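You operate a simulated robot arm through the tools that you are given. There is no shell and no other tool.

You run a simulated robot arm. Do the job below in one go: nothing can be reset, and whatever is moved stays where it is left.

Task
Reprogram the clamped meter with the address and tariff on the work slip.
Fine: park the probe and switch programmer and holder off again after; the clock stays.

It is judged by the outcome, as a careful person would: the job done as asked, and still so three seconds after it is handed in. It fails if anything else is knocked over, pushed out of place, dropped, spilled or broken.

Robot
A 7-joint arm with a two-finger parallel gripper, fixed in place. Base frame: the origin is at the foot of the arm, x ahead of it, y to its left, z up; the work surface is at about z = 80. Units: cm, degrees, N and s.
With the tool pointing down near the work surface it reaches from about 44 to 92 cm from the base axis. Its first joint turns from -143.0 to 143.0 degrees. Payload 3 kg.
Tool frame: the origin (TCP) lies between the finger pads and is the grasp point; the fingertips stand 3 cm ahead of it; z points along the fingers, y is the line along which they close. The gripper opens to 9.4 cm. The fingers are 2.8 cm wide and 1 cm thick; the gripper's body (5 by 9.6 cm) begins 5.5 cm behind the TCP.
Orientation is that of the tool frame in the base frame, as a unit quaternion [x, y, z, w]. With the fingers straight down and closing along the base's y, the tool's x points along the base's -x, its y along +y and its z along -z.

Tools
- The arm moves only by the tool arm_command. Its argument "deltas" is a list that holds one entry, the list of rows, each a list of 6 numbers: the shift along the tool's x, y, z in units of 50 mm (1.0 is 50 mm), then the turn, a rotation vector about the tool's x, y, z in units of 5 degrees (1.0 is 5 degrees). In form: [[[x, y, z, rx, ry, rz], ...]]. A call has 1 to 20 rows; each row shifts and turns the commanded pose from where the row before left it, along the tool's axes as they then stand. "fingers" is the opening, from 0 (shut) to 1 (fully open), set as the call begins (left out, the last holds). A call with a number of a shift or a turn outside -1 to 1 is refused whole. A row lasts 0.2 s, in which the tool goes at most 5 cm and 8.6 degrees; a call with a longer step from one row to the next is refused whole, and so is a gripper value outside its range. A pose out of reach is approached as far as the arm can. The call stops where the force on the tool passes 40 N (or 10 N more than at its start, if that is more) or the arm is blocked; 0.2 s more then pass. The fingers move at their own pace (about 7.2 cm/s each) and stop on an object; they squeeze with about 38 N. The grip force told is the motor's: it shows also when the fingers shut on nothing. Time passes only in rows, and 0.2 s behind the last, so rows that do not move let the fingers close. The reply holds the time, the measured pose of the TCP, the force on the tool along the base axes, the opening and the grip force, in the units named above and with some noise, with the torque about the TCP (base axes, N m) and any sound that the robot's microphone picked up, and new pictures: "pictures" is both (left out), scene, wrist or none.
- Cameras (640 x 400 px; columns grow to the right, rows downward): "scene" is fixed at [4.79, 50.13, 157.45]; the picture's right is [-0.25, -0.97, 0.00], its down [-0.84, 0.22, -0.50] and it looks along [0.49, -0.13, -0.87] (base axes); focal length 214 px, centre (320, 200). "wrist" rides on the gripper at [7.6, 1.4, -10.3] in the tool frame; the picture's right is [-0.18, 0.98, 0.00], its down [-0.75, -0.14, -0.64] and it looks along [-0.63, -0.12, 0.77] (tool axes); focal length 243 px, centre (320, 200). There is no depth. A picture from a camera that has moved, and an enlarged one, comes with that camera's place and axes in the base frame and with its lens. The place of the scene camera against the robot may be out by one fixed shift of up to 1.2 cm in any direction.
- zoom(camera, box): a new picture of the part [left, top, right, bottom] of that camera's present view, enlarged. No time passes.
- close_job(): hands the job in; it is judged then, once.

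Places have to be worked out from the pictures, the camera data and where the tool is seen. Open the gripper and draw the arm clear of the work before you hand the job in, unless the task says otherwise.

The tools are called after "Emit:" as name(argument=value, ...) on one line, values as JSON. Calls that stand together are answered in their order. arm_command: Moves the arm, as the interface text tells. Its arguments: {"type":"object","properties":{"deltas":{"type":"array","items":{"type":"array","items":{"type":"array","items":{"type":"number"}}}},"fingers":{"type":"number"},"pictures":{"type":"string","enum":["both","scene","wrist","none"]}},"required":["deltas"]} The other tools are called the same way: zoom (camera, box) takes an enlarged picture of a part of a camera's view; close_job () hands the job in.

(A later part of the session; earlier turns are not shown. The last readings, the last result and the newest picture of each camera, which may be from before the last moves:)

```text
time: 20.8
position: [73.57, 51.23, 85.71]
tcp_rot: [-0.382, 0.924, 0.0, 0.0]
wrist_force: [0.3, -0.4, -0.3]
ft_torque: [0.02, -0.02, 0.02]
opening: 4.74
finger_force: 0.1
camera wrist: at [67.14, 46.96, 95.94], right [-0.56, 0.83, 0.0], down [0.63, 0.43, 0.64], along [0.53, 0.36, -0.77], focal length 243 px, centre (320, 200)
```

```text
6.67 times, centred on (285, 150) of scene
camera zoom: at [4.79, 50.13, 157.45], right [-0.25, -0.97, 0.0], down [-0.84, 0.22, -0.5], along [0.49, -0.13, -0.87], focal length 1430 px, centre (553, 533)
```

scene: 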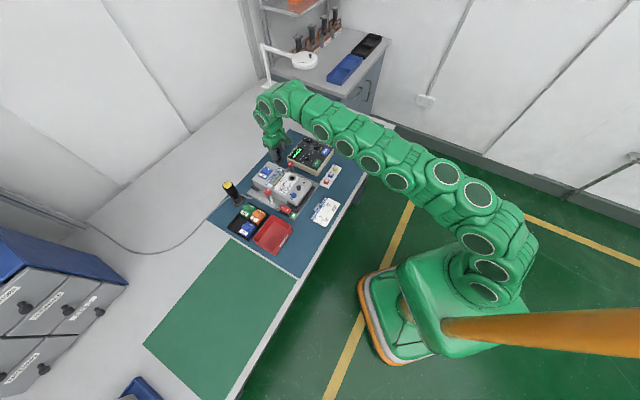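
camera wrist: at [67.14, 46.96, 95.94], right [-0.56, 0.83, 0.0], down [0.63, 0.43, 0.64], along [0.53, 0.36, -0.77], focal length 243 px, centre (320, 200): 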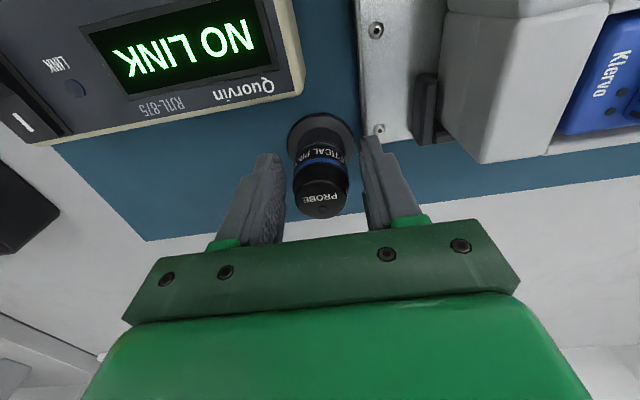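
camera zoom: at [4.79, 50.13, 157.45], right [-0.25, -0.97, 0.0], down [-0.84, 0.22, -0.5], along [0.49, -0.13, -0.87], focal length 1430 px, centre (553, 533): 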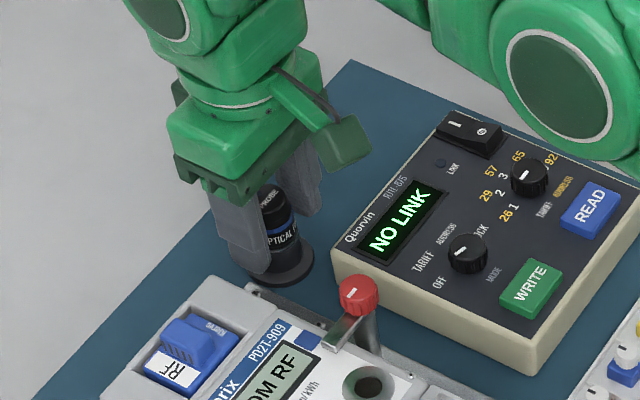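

The fingers straddle the probe body around the label band, above the stand. I close on it now.

Emit:
arm_command(deltas=[[[0, 0, 0, 0, 0, 0], [0, 0, 0, 0, 0, 0], [0, 0, 0, 0, 0, 0]]], fingers=0, pictures="wrist")

Emit:
zoom(camera="wrist", box=[240, 80, 400, 220])

```text
time: 21.6
position: [73.65, 51.22, 85.83]
tcp_rot: [-0.382, 0.924, 0.0, 0.0]
wrist_force: [6.5, -2.6, -0.6]
ft_torque: [-0.05, -0.14, -0.04]
opening: 3.38
finger_force: 44.8
camera wrist: at [67.17, 46.93, 95.93], right [-0.56, 0.83, 0.0], down [0.63, 0.43, 0.64], along [0.53, 0.36, -0.77], focal length 243 px, centre (320, 200)
```

wrist: 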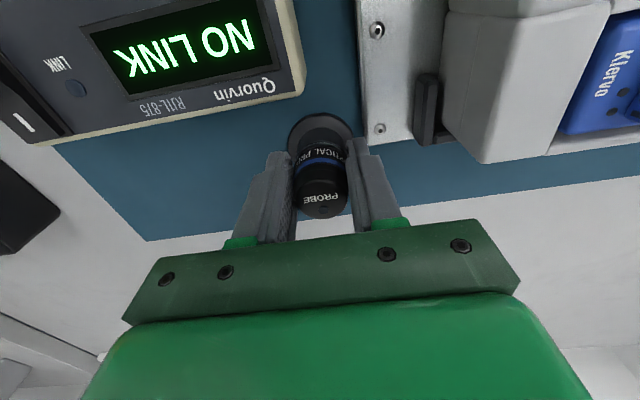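

```text
2.86 times, centred on (320, 150) of wrist
camera zoom: at [67.17, 46.93, 95.93], right [-0.56, 0.83, 0.0], down [0.63, 0.43, 0.64], along [0.53, 0.36, -0.77], focal length 693 px, centre (320, 343)
```

zoom: 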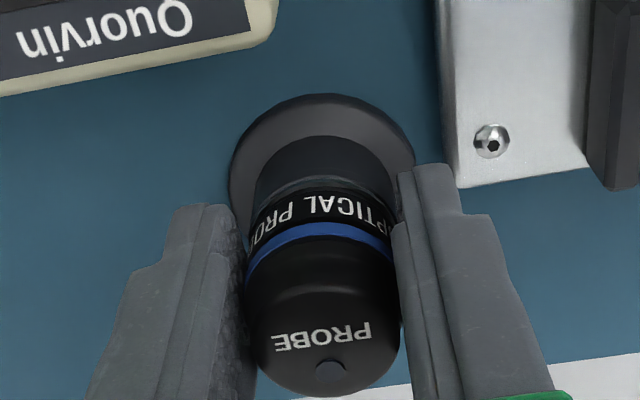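

The opening stopped at 3.38 cm with a ~7 N sideways force, wider than the ~2.9–3.0 cm I measured for the probe, so I may be clamping the stand's cup. I'll look closely before lifting anything.

Emit:
zoom(camera="scene", box=[265, 138, 297, 170])

Emit:
zoom(camera="wrist", box=[280, 100, 360, 160])

```text
12.50 times, centred on (281, 154) of scene
camera zoom: at [4.79, 50.13, 157.45], right [-0.25, -0.97, 0.0], down [-0.84, 0.22, -0.5], along [0.49, -0.13, -0.87], focal length 2681 px, centre (808, 775)
```

zoom: 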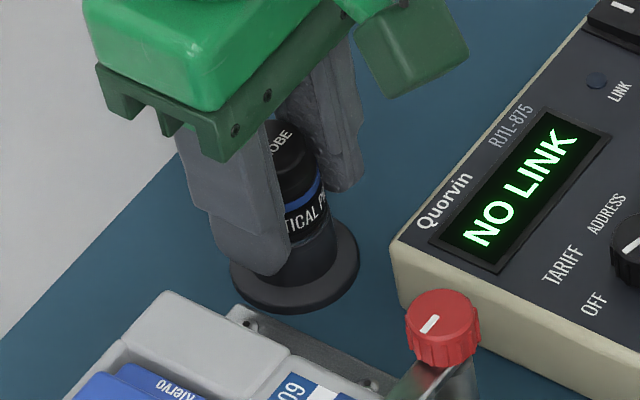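

```text
6.67 times, centred on (320, 130) of wrist
camera zoom: at [67.17, 46.93, 95.93], right [-0.56, 0.83, 0.0], down [0.63, 0.43, 0.64], along [0.53, 0.36, -0.77], focal length 1618 px, centre (320, 667)
```

zoom: 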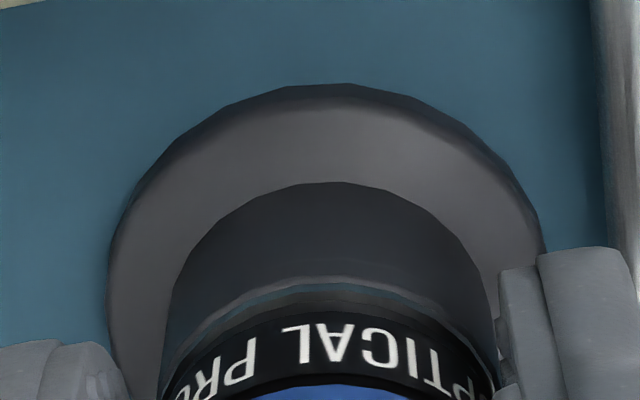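

The tips do reach down beside the stand's cup, so the grip is on the cup, not the probe. I release, rise 1.3 cm (tips ≈84.1, above the cup rim at ≈83.3), and re-centre slightly before gripping again.

Emit:
arm_command(deltas=[[[0, 0, 0, 0, 0, 0], [0, 0, 0, 0, 0, 0], [0, -0.02, -0.13, 0, 0, 0], [-0.04, 0, -0.13, 0, 0, 0], [0, 0, 0, 0, 0, 0]]], fingers=0.5, pictures="wrist")

Emit:
zoom(camera="wrist", box=[240, 80, 400, 220])

Emit:
zoom(camera="scene", box=[265, 138, 297, 170])

```text
time: 22.8
position: [73.84, 51.35, 87.06]
tcp_rot: [-0.383, 0.924, 0.0, 0.001]
wrist_force: [1.3, -0.2, -0.4]
ft_torque: [-0.02, -0.02, 0.0]
opening: 4.68
finger_force: 0.1
camera wrist: at [67.34, 47.02, 97.26], right [-0.56, 0.83, 0.0], down [0.63, 0.43, 0.64], along [0.53, 0.36, -0.77], focal length 243 px, centre (320, 200)
```

wrist: 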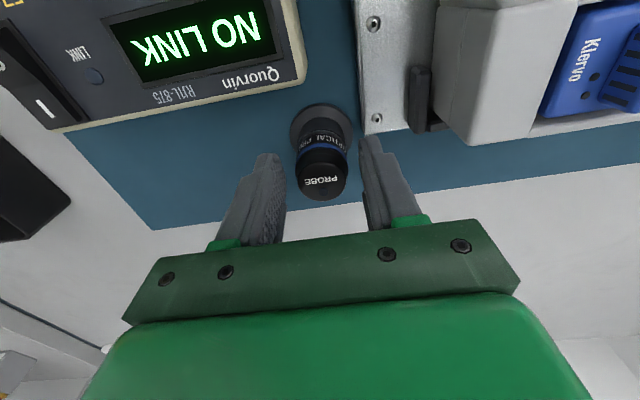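

```text
2.86 times, centred on (320, 150) of wrist
camera zoom: at [67.34, 47.02, 97.26], right [-0.56, 0.83, 0.0], down [0.63, 0.43, 0.64], along [0.53, 0.36, -0.77], focal length 693 px, centre (320, 343)
```

zoom: 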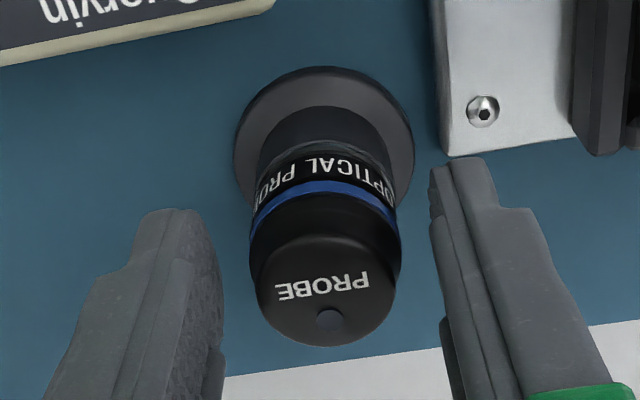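

```text
12.50 times, centred on (281, 154) of scene
camera zoom: at [4.79, 50.13, 157.45], right [-0.25, -0.97, 0.0], down [-0.84, 0.22, -0.5], along [0.49, -0.13, -0.87], focal length 2681 px, centre (808, 775)
```

zoom: 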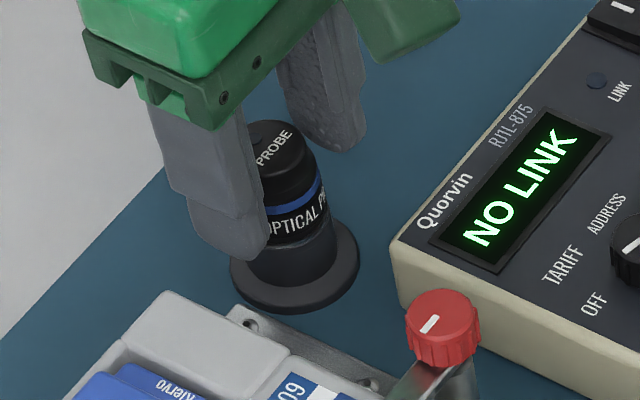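

The tips now sit level with the label band, above the cup rim. I close on the probe body and expect about 3.0 cm with little side force.

Emit:
arm_command(deltas=[[[0, 0, 0, 0, 0, 0], [0, 0, 0, 0, 0, 0], [0, 0, 0, 0, 0, 0]]], fingers=0, pictures="wrist")

Emit:
zoom(camera="wrist", box=[240, 80, 400, 220])

Emit:
zoom(camera="scene", box=[265, 138, 297, 170])

```text
time: 23.6
position: [73.83, 51.44, 87.14]
tcp_rot: [-0.382, 0.924, 0.0, -0.001]
wrist_force: [-0.1, 1.3, 1.9]
ft_torque: [0.03, 0.06, 0.04]
opening: 3.07
finger_force: 21.8
camera wrist: at [67.35, 47.01, 97.25], right [-0.56, 0.83, 0.0], down [0.63, 0.43, 0.64], along [0.53, 0.36, -0.77], focal length 243 px, centre (320, 200)
```

wrist: 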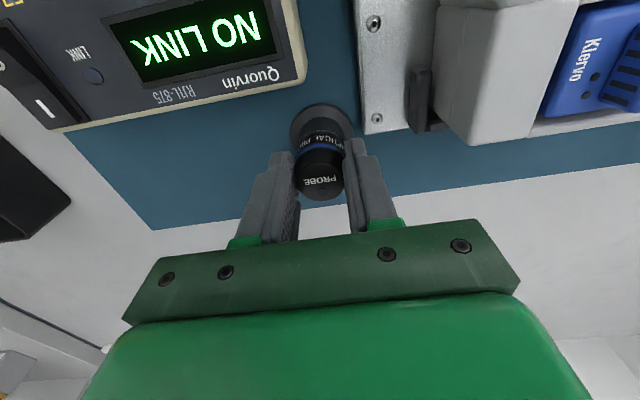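

```text
2.86 times, centred on (320, 150) of wrist
camera zoom: at [67.35, 47.01, 97.25], right [-0.56, 0.83, 0.0], down [0.63, 0.43, 0.64], along [0.53, 0.36, -0.77], focal length 693 px, centre (320, 343)
```

zoom: 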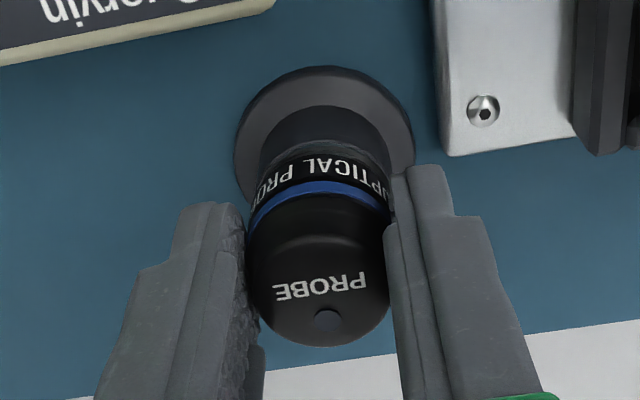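

```text
12.50 times, centred on (281, 154) of scene
camera zoom: at [4.79, 50.13, 157.45], right [-0.25, -0.97, 0.0], down [-0.84, 0.22, -0.5], along [0.49, -0.13, -0.87], focal length 2681 px, centre (808, 775)
```

zoom: 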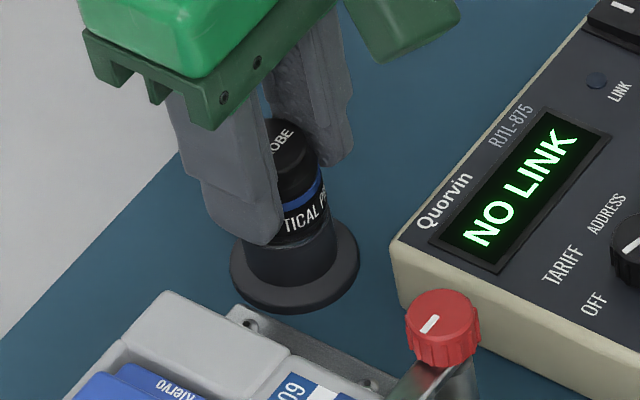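

Opening 3.07 cm with almost no side force: the probe itself is held (seated pose TCP ≈ (73.83, 51.40, 87.1), worth remembering for parking). I lift straight up 3.5 cm and look.

Emit:
arm_command(deltas=[[[0, 0, -0.1, 0, 0, 0], [0, 0, -0.15, 0, 0, 0], [0, 0, -0.15, 0, 0, 0], [0, 0, -0.15, 0, 0, 0], [0, 0, -0.15, 0, 0, 0], [0, 0, 0, 0, 0, 0]]], fingers=0, pictures="both")

Emit:
zoom(camera="scene", box=[260, 130, 300, 170])

Emit:
zoom(camera="wrist", box=[240, 80, 400, 220])

```text
time: 25.0
position: [73.7, 51.54, 90.53]
tcp_rot: [-0.383, 0.924, 0.0, 0.001]
wrist_force: [0.6, 0.3, -1.1]
ft_torque: [0.01, 0.0, 0.04]
opening: 3.05
finger_force: 22.6
camera wrist: at [67.32, 47.05, 100.73], right [-0.56, 0.83, 0.0], down [0.63, 0.43, 0.64], along [0.53, 0.36, -0.77], focal length 243 px, centre (320, 200)
```

scene: 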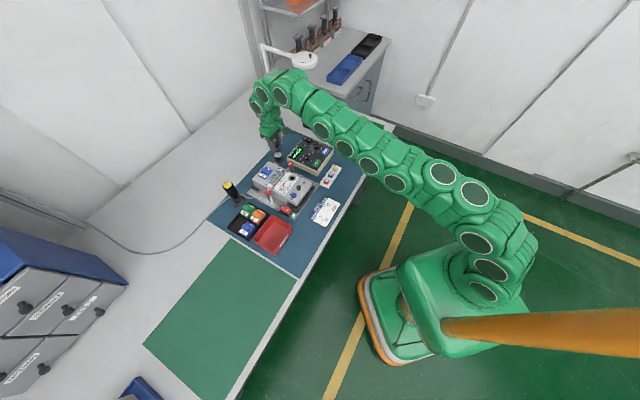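
wrist: 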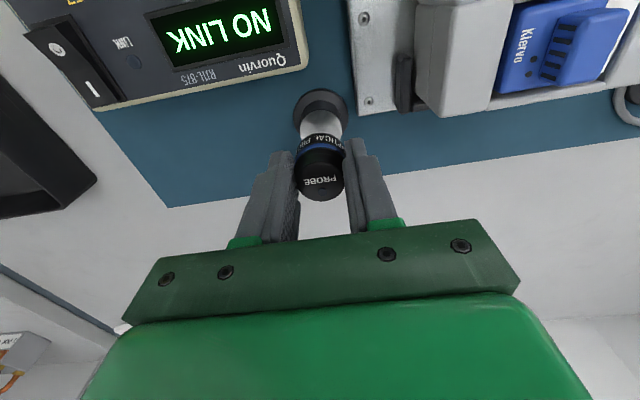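

```text
10.00 times, centred on (280, 150) of scene
camera zoom: at [4.79, 50.13, 157.45], right [-0.25, -0.97, 0.0], down [-0.84, 0.22, -0.5], along [0.49, -0.13, -0.87], focal length 2145 px, centre (720, 700)
```

zoom: 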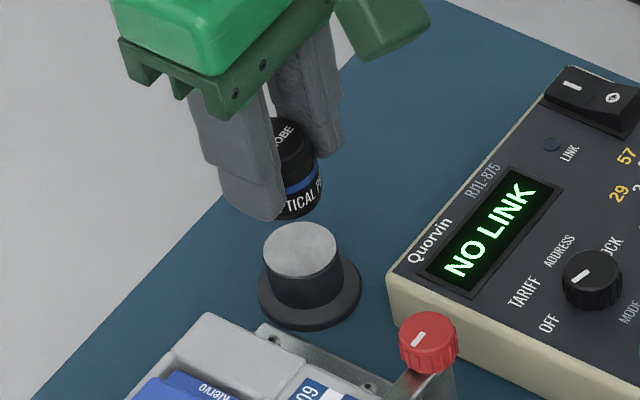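

```text
2.86 times, centred on (320, 150) of wrist
camera zoom: at [67.32, 47.05, 100.73], right [-0.56, 0.83, 0.0], down [0.63, 0.43, 0.64], along [0.53, 0.36, -0.77], focal length 693 px, centre (320, 343)
```

zoom: 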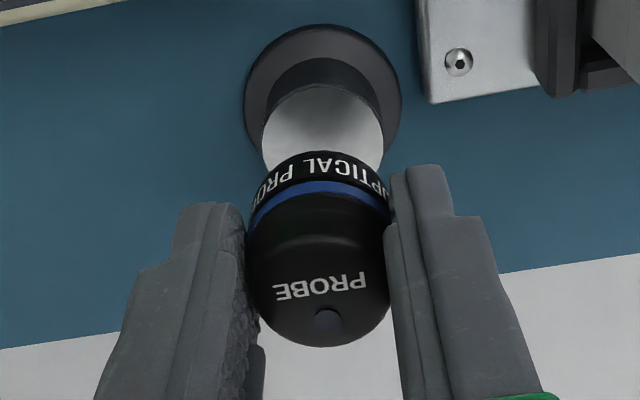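

The probe came up cleanly; the stand is a metal-topped post, so the probe bottom is about 3.7 cm below TCP. I carry it at a safe height over the clamp knob (88.7) to above the meter port at (56.25, 47.8).

Emit:
arm_command(deltas=[[[0.4, 0, -0.4, 0, 0, 0], [0.4, 0, -0.4, 0, 0, 0], [0.2, 0, -0.4, 0, 0, 0], [0.4, 0.39, 0, 0, 0, 0], [0.4, 0.39, 0, 0, 0, 0], [0.4, 0.39, 0, 0, 0, 0], [0.4, 0.39, 0, 0, 0, 0], [0.39, 0.388, 0, 0, 0, 0], [0, 0, 0.3, 0, 0, 0], [0, 0, 0, 0, 0, 0]]], fingers=0, pictures="both")

Emit:
zoom(camera="wrist", box=[240, 40, 400, 180])

Emit:
zoom(camera="scene", box=[250, 160, 320, 220])

```text
time: 27.2
position: [56.18, 47.71, 95.09]
tcp_rot: [-0.382, 0.924, 0.0, 0.0]
wrist_force: [0.4, 0.5, -1.1]
ft_torque: [-0.02, 0.04, 0.0]
opening: 3.08
finger_force: 21.9
camera wrist: at [49.9, 43.36, 105.27], right [-0.56, 0.83, 0.0], down [0.63, 0.43, 0.64], along [0.53, 0.36, -0.77], focal length 243 px, centre (320, 200)
```

scene: 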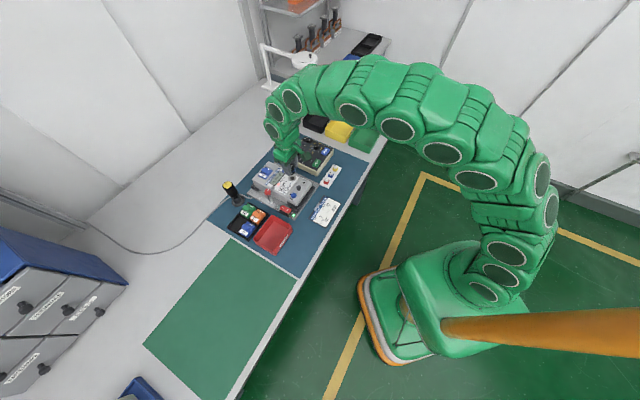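
wrist: 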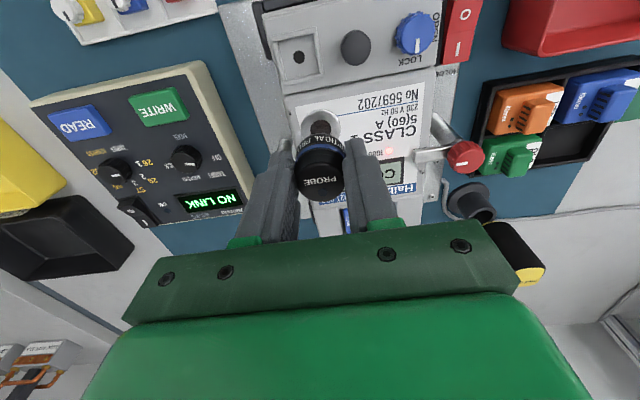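

```text
2.86 times, centred on (320, 110) of wrist
camera zoom: at [49.9, 43.36, 105.27], right [-0.56, 0.83, 0.0], down [0.63, 0.43, 0.64], along [0.53, 0.36, -0.77], focal length 693 px, centre (320, 457)
```

zoom: 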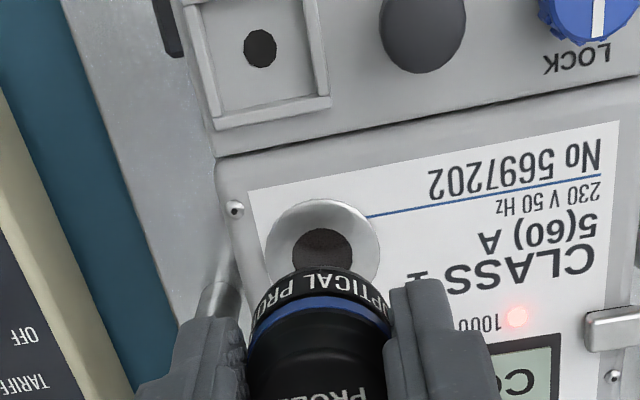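

```text
6.67 times, centred on (285, 190) of scene
camera zoom: at [4.79, 50.13, 157.45], right [-0.25, -0.97, 0.0], down [-0.84, 0.22, -0.5], along [0.49, -0.13, -0.87], focal length 1430 px, centre (553, 267)
```

zoom: 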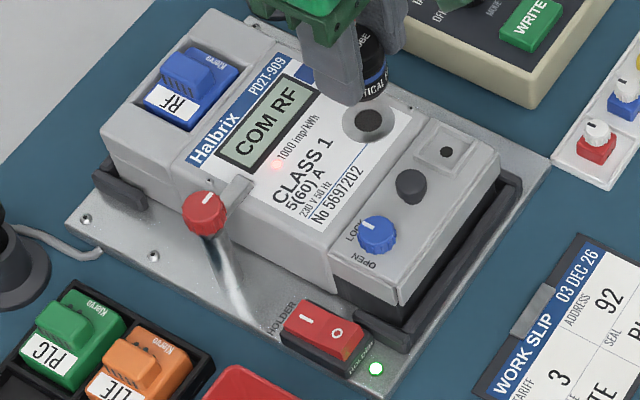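

The port centre is re-measured at (56.32, 47.86), and the probe axis comes out at (56.32, 47.9), so it's aligned to within a millimetre. I lower 3.8 cm, ending just above contact.

Emit:
arm_command(deltas=[[[0, 0, 0.2, 0, 0, 0], [0, 0, 0.2, 0, 0, 0], [0, 0, 0.2, 0, 0, 0], [0, 0, 0.08, 0, 0, 0], [0, 0, 0.04, 0, 0, 0], [0, 0, 0.04, 0, 0, 0], [0, 0, 0, 0, 0, 0]]], fingers=0, pictures="both")

Emit:
zoom(camera="wrist", box=[240, 60, 400, 200])

Emit:
zoom(camera="scene", box=[270, 160, 320, 200])

```text
time: 28.8
position: [56.33, 47.74, 91.32]
tcp_rot: [-0.382, 0.924, 0.0, 0.0]
wrist_force: [0.2, -0.3, -1.3]
ft_torque: [0.0, 0.01, 0.03]
opening: 3.07
finger_force: 21.7
camera wrist: at [49.87, 43.37, 101.47], right [-0.56, 0.83, 0.0], down [0.63, 0.43, 0.64], along [0.53, 0.36, -0.77], focal length 243 px, centre (320, 200)
```

scene: 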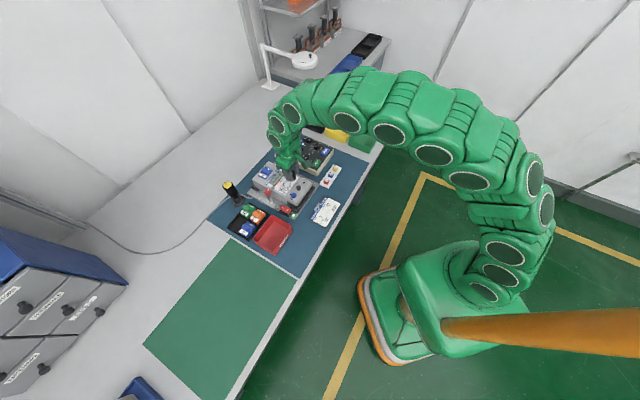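
wrist: 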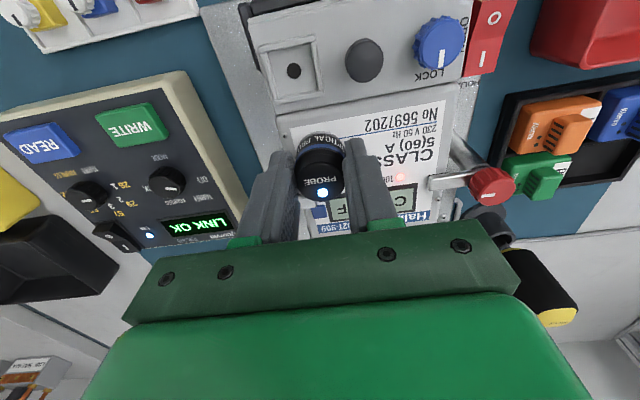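

```text
2.86 times, centred on (320, 130) of wrist
camera zoom: at [49.87, 43.37, 101.47], right [-0.56, 0.83, 0.0], down [0.63, 0.43, 0.64], along [0.53, 0.36, -0.77], focal length 693 px, centre (320, 400)
```

zoom: 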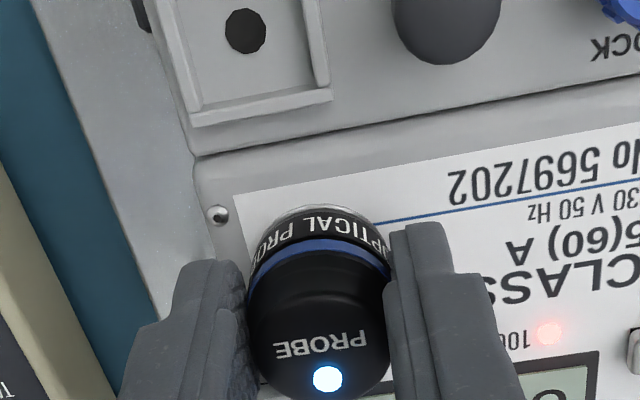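

```text
10.00 times, centred on (295, 180) of scene
camera zoom: at [4.79, 50.13, 157.45], right [-0.25, -0.97, 0.0], down [-0.84, 0.22, -0.5], along [0.49, -0.13, -0.87], focal length 2145 px, centre (570, 400)
```

zoom: 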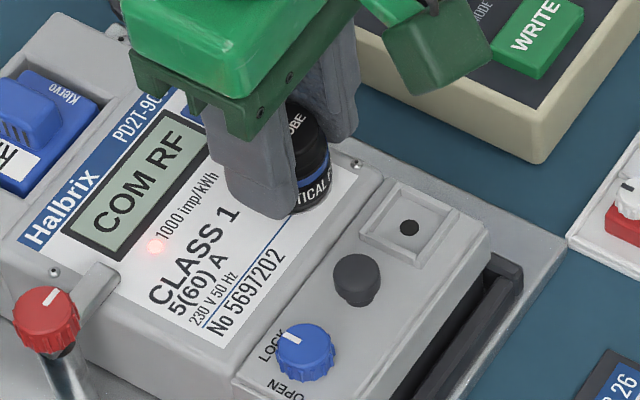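

The programmer already shows "LINK OK" and the probe LED is lit. I lower in 1 mm steps to seat the probe on the port and watch the force.

Emit:
arm_command(deltas=[[[0, 0, 0.02, 0, 0, 0], [0, 0, 0.02, 0, 0, 0], [0, 0, 0.02, 0, 0, 0], [0, 0, 0.02, 0, 0, 0]]], fingers=0, pictures="wrist")

```text
time: 29.8
position: [56.3, 47.8, 90.87]
tcp_rot: [-0.383, 0.924, 0.0, 0.001]
wrist_force: [2.2, 2.2, 16.2]
ft_torque: [0.1, -0.13, -0.02]
opening: 3.07
finger_force: 21.7
camera wrist: at [49.9, 43.37, 101.04], right [-0.56, 0.83, 0.0], down [0.63, 0.43, 0.64], along [0.53, 0.36, -0.77], focal length 243 px, centre (320, 200)
```

wrist: 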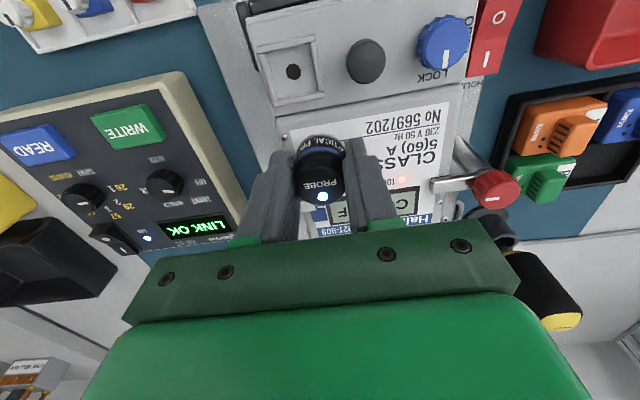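

The probe is seated (16 N upward push). I ease up 1 mm, then open the fingers gently and rise straight up.

Emit:
arm_command(deltas=[[[0, 0, -0.02, 0, 0, 0], [0, 0, 0, 0, 0, 0]]], fingers=0, pictures="none")

Emit:
arm_command(deltas=[[[0, 0, 0, 0, 0, 0], [0, 0, 0, 0, 0, 0], [0, 0, 0, 0, 0, 0]]], fingers=0.5, pictures="wrist")

Emit:
zoom(camera="wrist", box=[240, 60, 400, 200])

```text
time: 30.4
position: [56.31, 47.66, 90.88]
tcp_rot: [-0.383, 0.924, 0.0, 0.0]
wrist_force: [0.1, -0.5, -0.5]
ft_torque: [0.01, -0.01, -0.01]
opening: 3.09
finger_force: 21.6
```

```text
time: 31.2
position: [56.4, 47.76, 91.01]
tcp_rot: [-0.383, 0.924, 0.0, 0.0]
wrist_force: [0.7, -0.8, -0.3]
ft_torque: [0.0, 0.0, 0.05]
opening: 4.71
finger_force: 0.1
camera wrist: at [49.88, 43.35, 101.13], right [-0.56, 0.83, 0.0], down [0.63, 0.43, 0.64], along [0.53, 0.36, -0.77], focal length 243 px, centre (320, 200)
```

wrist: 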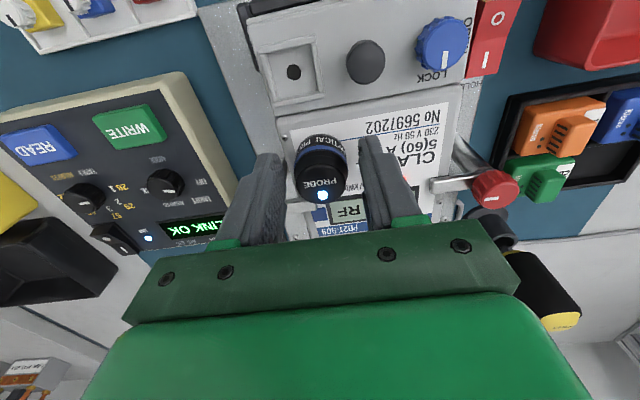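

```text
2.86 times, centred on (320, 130) of wrist
camera zoom: at [49.88, 43.35, 101.13], right [-0.56, 0.83, 0.0], down [0.63, 0.43, 0.64], along [0.53, 0.36, -0.77], focal length 693 px, centre (320, 400)
```

zoom: 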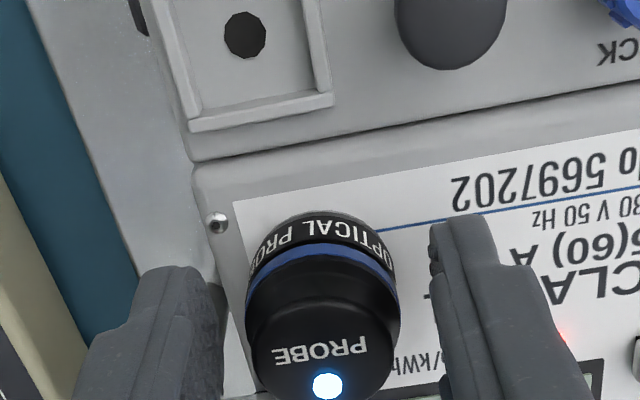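

The probe stays on the port and the link holds. I rise clear and go above the mode dial to measure both dials accurately.

Emit:
arm_command(deltas=[[[0, 0, -0.2, 0, 0, 0], [0, 0, -0.4, 0, 0, 0], [0, 0, -0.4, 0, 0, 0], [0, 0, -0.3, 0, 0, 0], [-0.0825, -0.665, 0, 0, 0, 0], [-0.0825, -0.665, 0, 0, 0, 0], [-0.0825, -0.665, 0, 0, 0, 0], [-0.0825, -0.665, 0, 0, 0, 0], [0, 0, 0, 0, 0, 0]]], fingers=0.5, pictures="both")

Emit:
zoom(camera="wrist", box=[220, 0, 420, 160])

Emit:
zoom(camera="scene", box=[250, 140, 320, 200])

```text
time: 33.2
position: [66.98, 39.53, 97.42]
tcp_rot: [-0.383, 0.924, 0.0, 0.0]
wrist_force: [0.9, -0.3, -0.1]
ft_torque: [0.01, -0.02, 0.02]
opening: 4.72
finger_force: 0.0
camera wrist: at [60.47, 35.1, 107.67], right [-0.57, 0.82, 0.0], down [0.63, 0.43, 0.64], along [0.53, 0.36, -0.77], focal length 243 px, centre (320, 200)
```

scene: 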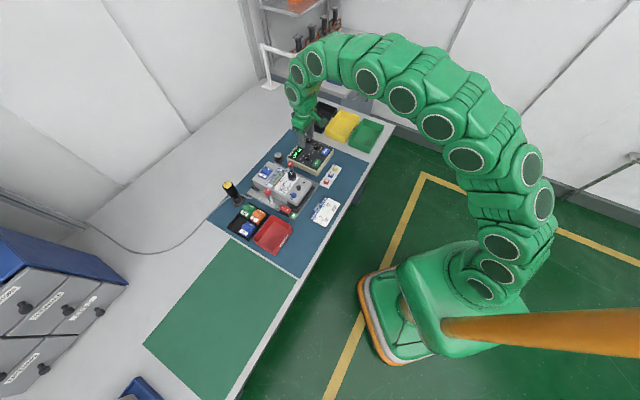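
wrist: 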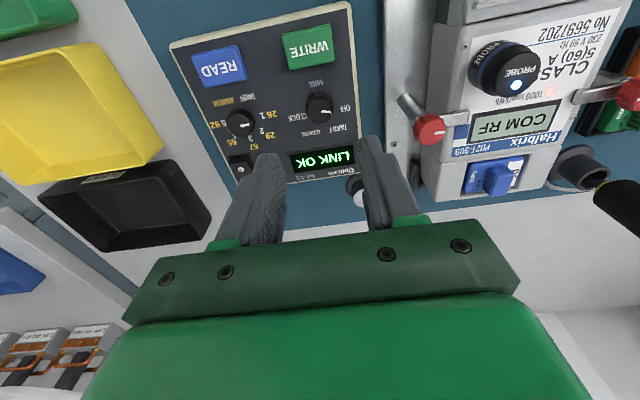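

```text
2.50 times, centred on (320, 80) of wrist
camera zoom: at [60.47, 35.1, 107.67], right [-0.57, 0.82, 0.0], down [0.63, 0.43, 0.64], along [0.53, 0.36, -0.77], focal length 606 px, centre (320, 500)
```

zoom: 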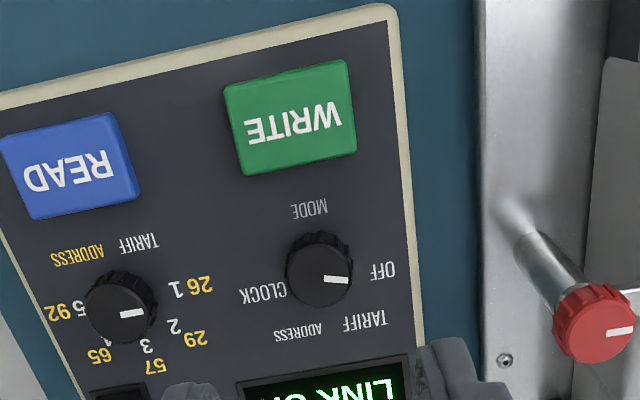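

```text
6.67 times, centred on (285, 170) of scene
camera zoom: at [4.79, 50.13, 157.45], right [-0.25, -0.97, 0.0], down [-0.84, 0.22, -0.5], along [0.49, -0.13, -0.87], focal length 1430 px, centre (553, 400)
```

zoom: 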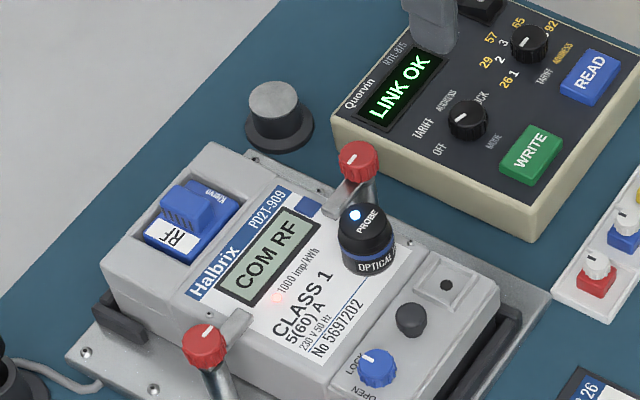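

Both displays are live ("LINK OK", meter "COM RF"). I triangulate the mode dial at (67.03, 39.62), top z≈85.0, diameter ≈2.5 cm; turning toward TARIFF is clockwise, about 48°. I'll lower over it and check alignment.

Emit:
arm_command(deltas=[[[-0.04, 0, 0.4, 0, 0, 0], [0, 0, 0.4, 0, 0, 0], [0, 0, 0.4, 0, 0, 0], [0, 0, 0, 0, 0, 0]]], fingers=0.45, pictures="wrist")

Emit:
zoom(camera="wrist", box=[240, 60, 400, 200])

```text
time: 34.2
position: [67.05, 39.54, 91.46]
tcp_rot: [-0.383, 0.924, 0.001, 0.0]
wrist_force: [0.7, -0.3, -0.5]
ft_torque: [-0.04, 0.02, 0.02]
opening: 4.23
finger_force: 0.1
camera wrist: at [60.59, 35.24, 101.61], right [-0.56, 0.83, 0.0], down [0.63, 0.43, 0.64], along [0.53, 0.36, -0.77], focal length 243 px, centre (320, 200)
```

wrist: 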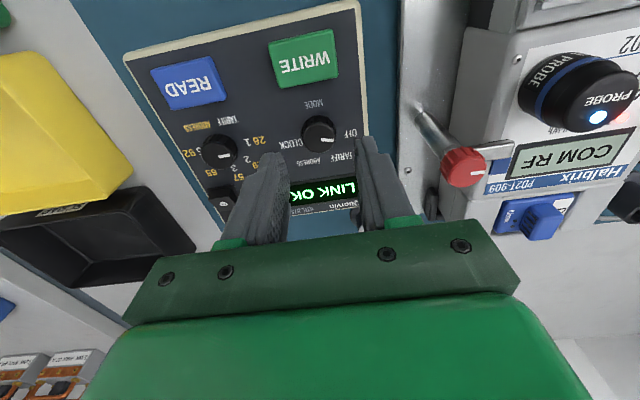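

```text
2.86 times, centred on (320, 130) of wrist
camera zoom: at [60.59, 35.24, 101.61], right [-0.56, 0.83, 0.0], down [0.63, 0.43, 0.64], along [0.53, 0.36, -0.77], focal length 693 px, centre (320, 400)
```

zoom: 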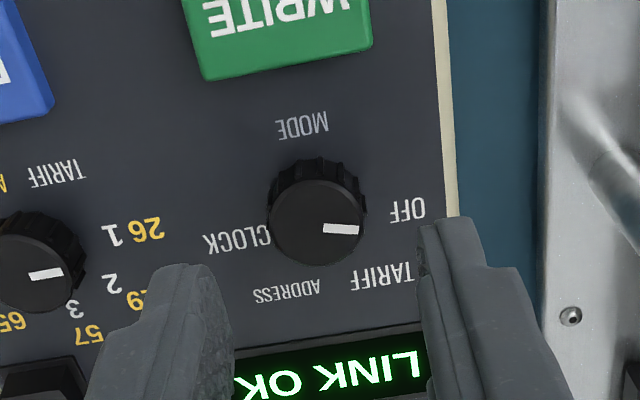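

Axis and dial centre agree within ~1–2 mm. I lower so the tips are ~0.8 cm below the dial's top, just above the panel.

Emit:
arm_command(deltas=[[[-0.02, -0.008, 0.3, 0, 0, 0], [0, 0, 0.3, 0, 0, 0], [0, 0, 0.15, 0, 0, 0], [0, 0, 0.05, 0, 0, 0], [0, 0, 0.04, 0, 0, 0], [0, 0, 0, 0, 0, 0]]], fingers=0.45, pictures="wrist")

Emit:
zoom(camera="wrist", box=[240, 80, 400, 220])

Emit:
zoom(camera="scene", box=[285, 130, 335, 175])

```text
time: 35.6
position: [67.13, 39.68, 87.23]
tcp_rot: [-0.382, 0.924, 0.0, 0.0]
wrist_force: [-0.7, 0.2, 0.7]
ft_torque: [-0.01, -0.04, -0.01]
opening: 4.25
finger_force: 0.1
camera wrist: at [60.7, 35.31, 97.4], right [-0.56, 0.83, 0.0], down [0.63, 0.43, 0.64], along [0.53, 0.36, -0.77], focal length 243 px, centre (320, 200)
```

wrist: 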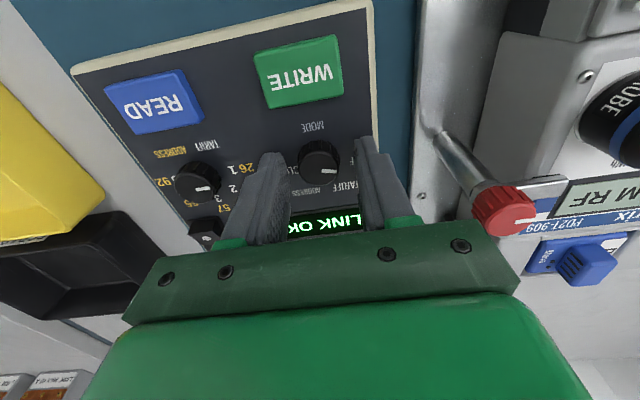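

```text
2.86 times, centred on (320, 150) of wrist
camera zoom: at [60.7, 35.31, 97.4], right [-0.56, 0.83, 0.0], down [0.63, 0.43, 0.64], along [0.53, 0.36, -0.77], focal length 693 px, centre (320, 343)
```

zoom: 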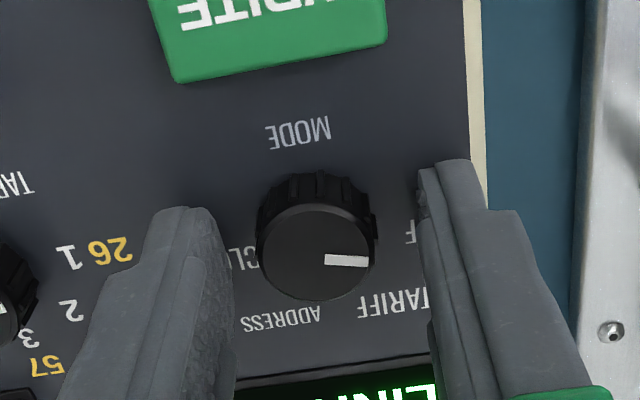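

```text
8.89 times, centred on (310, 152) of scene
camera zoom: at [4.79, 50.13, 157.45], right [-0.25, -0.97, 0.0], down [-0.84, 0.22, -0.5], along [0.49, -0.13, -0.87], focal length 1906 px, centre (409, 622)
```

zoom: 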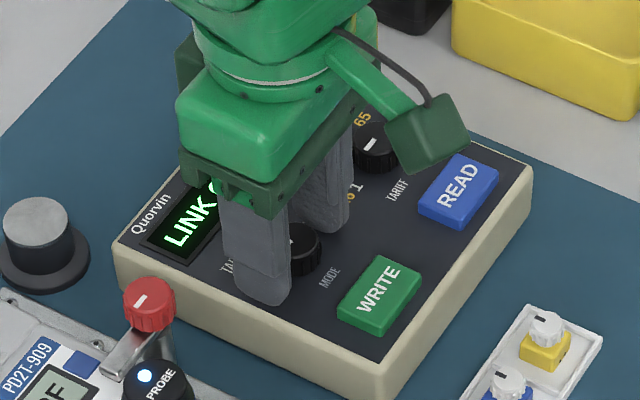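

The fingers straddle the mode dial. I close on it and check the opening.

Emit:
arm_command(deltas=[[[0, 0, 0, 0, 0, 0], [0, 0, 0, 0, 0, 0], [0, 0, 0, 0, 0, 0]]], fingers=0, pictures="wrist")

Emit:
zoom(camera="wrist", box=[240, 80, 400, 220])

```text
time: 36.4
position: [67.21, 39.52, 87.32]
tcp_rot: [-0.383, 0.924, 0.0, 0.0]
wrist_force: [8.7, -7.5, -2.2]
ft_torque: [0.19, -0.07, 0.02]
opening: 2.35
finger_force: 44.6
camera wrist: at [60.74, 35.26, 97.4], right [-0.56, 0.83, 0.0], down [0.63, 0.43, 0.64], along [0.53, 0.36, -0.77], focal length 243 px, centre (320, 200)
```

wrist: 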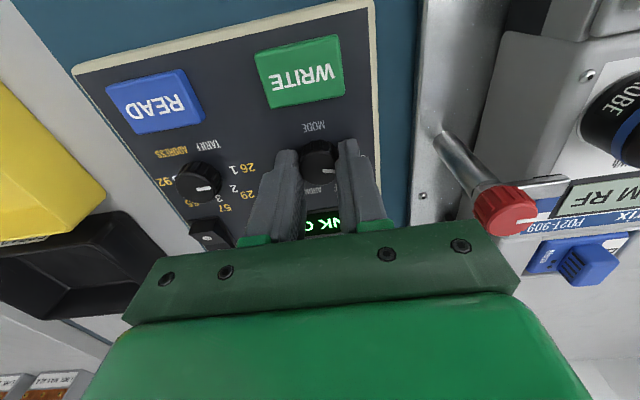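

```text
2.86 times, centred on (320, 150) of wrist
camera zoom: at [60.74, 35.26, 97.4], right [-0.56, 0.83, 0.0], down [0.63, 0.43, 0.64], along [0.53, 0.36, -0.77], focal length 693 px, centre (320, 343)
```

zoom: 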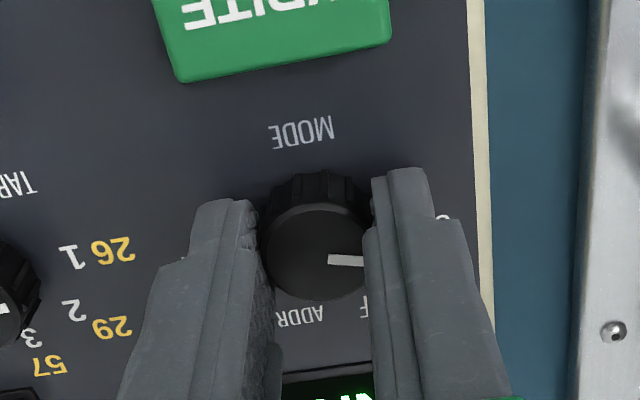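

Gripped at 2.35 cm, with ~11 N sideways because I'm about a millimetre off centre. I shift 1 mm to relieve that, then turn clockwise about 25° first.

Emit:
arm_command(deltas=[[[0, -0.02, 0, 0, 0, 0], [0, 0, 0, 0, 0, 1], [0, 0, 0, 0, 0, 1], [0, 0, 0, 0, 0, 1], [0, 0, 0, 0, 0, 1], [0, 0, 0, 0, 0, 1], [0, 0, 0, 0, 0, 0]]], fingers=0, pictures="wrist")

Emit:
zoom(camera="wrist", box=[240, 80, 400, 220])

```text
time: 38.0
position: [67.18, 39.55, 87.27]
tcp_rot: [-0.173, 0.985, 0.0, 0.0]
wrist_force: [6.1, -2.6, -5.3]
ft_torque: [0.25, -0.14, 0.02]
opening: 2.36
finger_force: 45.1
camera wrist: at [59.52, 38.34, 97.4], right [-0.16, 0.99, 0.0], down [0.76, 0.12, 0.64], along [0.63, 0.1, -0.77], focal length 243 px, centre (320, 200)
```

wrist: 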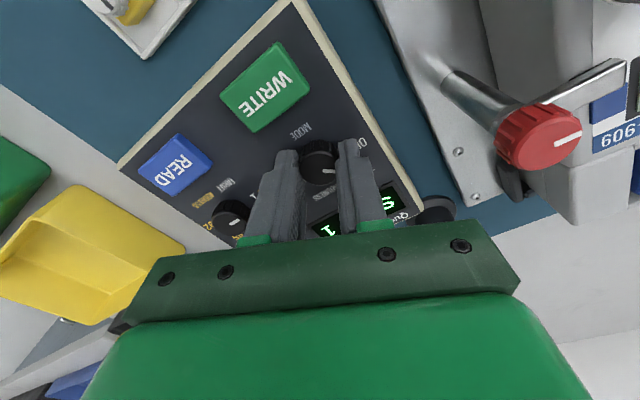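

```text
2.86 times, centred on (320, 150) of wrist
camera zoom: at [59.52, 38.34, 97.4], right [-0.16, 0.99, 0.0], down [0.76, 0.12, 0.64], along [0.63, 0.1, -0.77], focal length 693 px, centre (320, 343)
```

zoom: 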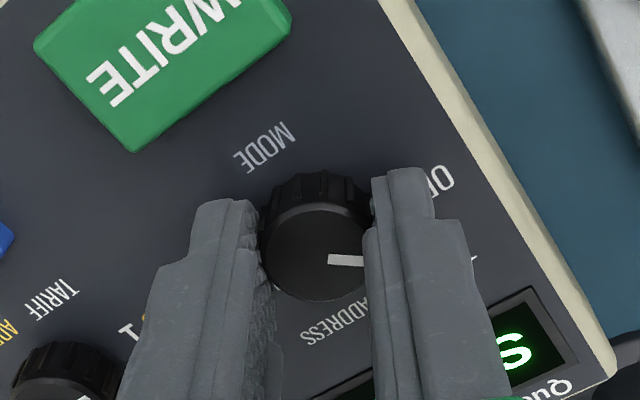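

The dial turns with the fingers. I go on another 23° to bring the mark to TARIFF.

Emit:
arm_command(deltas=[[[0, 0, 0, 0, 0, 1], [0, 0, 0, 0, 0, 1], [0, 0, 0, 0, 0, 1], [0, 0, 0, 0, 0, 1], [0, 0, 0, 0, 0, 0.6], [0, 0, 0, 0, 0, 0]]], fingers=0, pictures="both")

Emit:
zoom(camera="wrist", box=[240, 80, 420, 240])

Emit:
zoom(camera="scene", box=[285, 130, 335, 175])

```text
time: 39.4
position: [67.19, 39.6, 87.27]
tcp_rot: [0.027, 1.0, 0.0, 0.001]
wrist_force: [6.7, -8.3, -7.5]
ft_torque: [0.09, -0.42, -0.04]
opening: 2.35
finger_force: 44.7
camera wrist: at [59.64, 41.39, 97.4], right [0.24, 0.97, 0.0], down [0.75, -0.18, 0.64], along [0.62, -0.15, -0.77], focal length 243 px, centre (320, 200)
```

scene: 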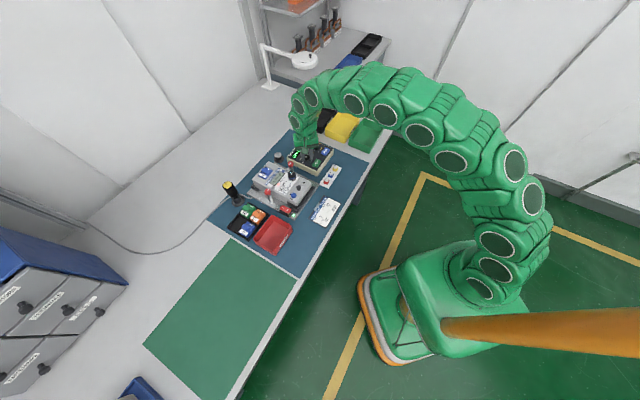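
wrist: 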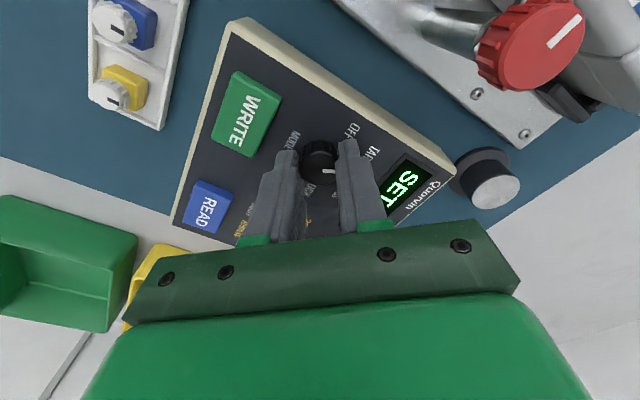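

```text
2.50 times, centred on (330, 160) of wrist
camera zoom: at [59.64, 41.39, 97.4], right [0.24, 0.97, 0.0], down [0.75, -0.18, 0.64], along [0.62, -0.15, -0.77], focal length 606 px, centre (295, 300)
```

zoom: 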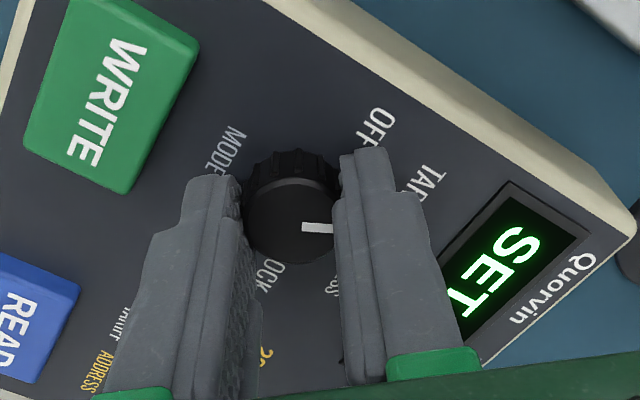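

```text
8.89 times, centred on (310, 152) of scene
camera zoom: at [4.79, 50.13, 157.45], right [-0.25, -0.97, 0.0], down [-0.84, 0.22, -0.5], along [0.49, -0.13, -0.87], focal length 1906 px, centre (409, 622)
```

zoom: 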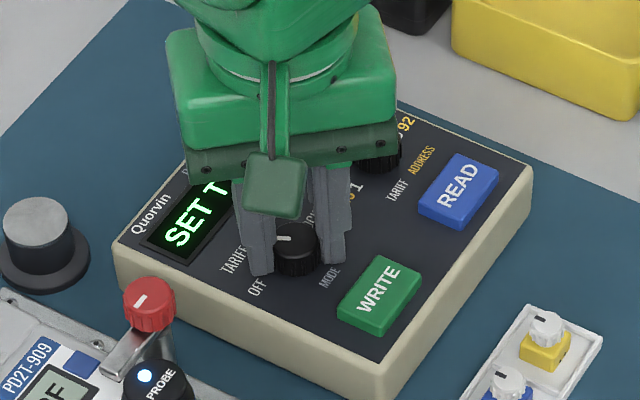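

The display now reads "SET T…", so the mode is TARIFF. I release the dial and rise a few cm to see the whole display and mark.

Emit:
arm_command(deltas=[[[0, 0, 0, 0, 0, 0], [0, 0, 0, 0, 0, 0], [0, 0, -0.3, 0, 0, 0], [0, 0, -0.5, 0, 0, 0], [0, 0, -0.5, 0, 0, 0], [0, 0, 0, 0, 0, 0]]], fingers=0.45, pictures="both")

Emit:
zoom(camera="wrist", box=[200, 20, 420, 200])

Emit:
zoom(camera="scene", box=[285, 130, 335, 175])

```text
time: 40.8
position: [67.16, 39.61, 93.8]
tcp_rot: [0.026, 1.0, 0.0, 0.001]
wrist_force: [0.3, 0.3, -0.2]
ft_torque: [0.0, -0.02, 0.01]
opening: 4.21
finger_force: 0.1
camera wrist: at [59.64, 41.36, 103.97], right [0.24, 0.97, 0.0], down [0.74, -0.18, 0.64], along [0.62, -0.15, -0.77], focal length 243 px, centre (320, 200)
```

scene: 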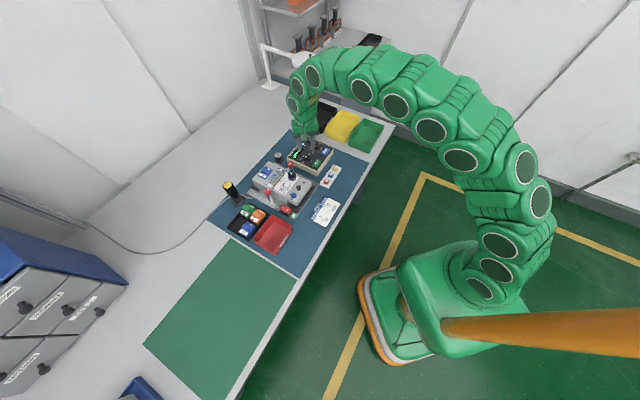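
wrist: 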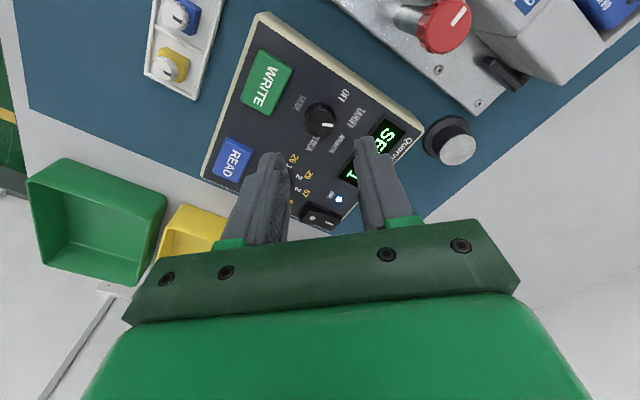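

```text
2.22 times, centred on (310, 110) of wrist
camera zoom: at [59.64, 41.36, 103.97], right [0.24, 0.97, 0.0], down [0.74, -0.18, 0.64], along [0.62, -0.15, -0.77], focal length 539 px, centre (342, 400)
```

zoom: 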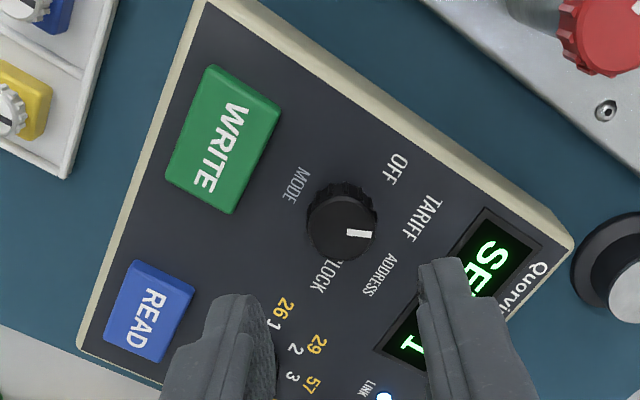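

```text
8.89 times, centred on (310, 152) of scene
camera zoom: at [4.79, 50.13, 157.45], right [-0.25, -0.97, 0.0], down [-0.84, 0.22, -0.5], along [0.49, -0.13, -0.87], focal length 1906 px, centre (409, 622)
```

zoom: 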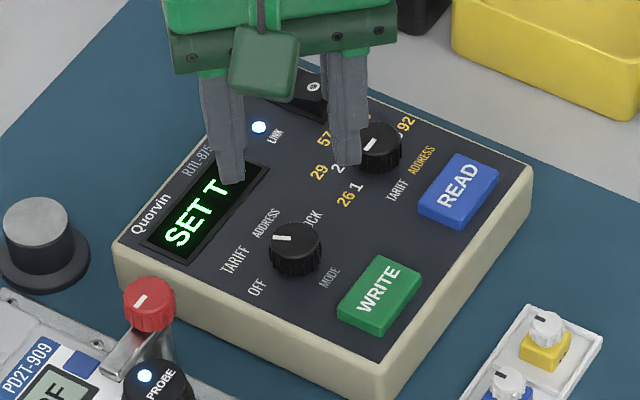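

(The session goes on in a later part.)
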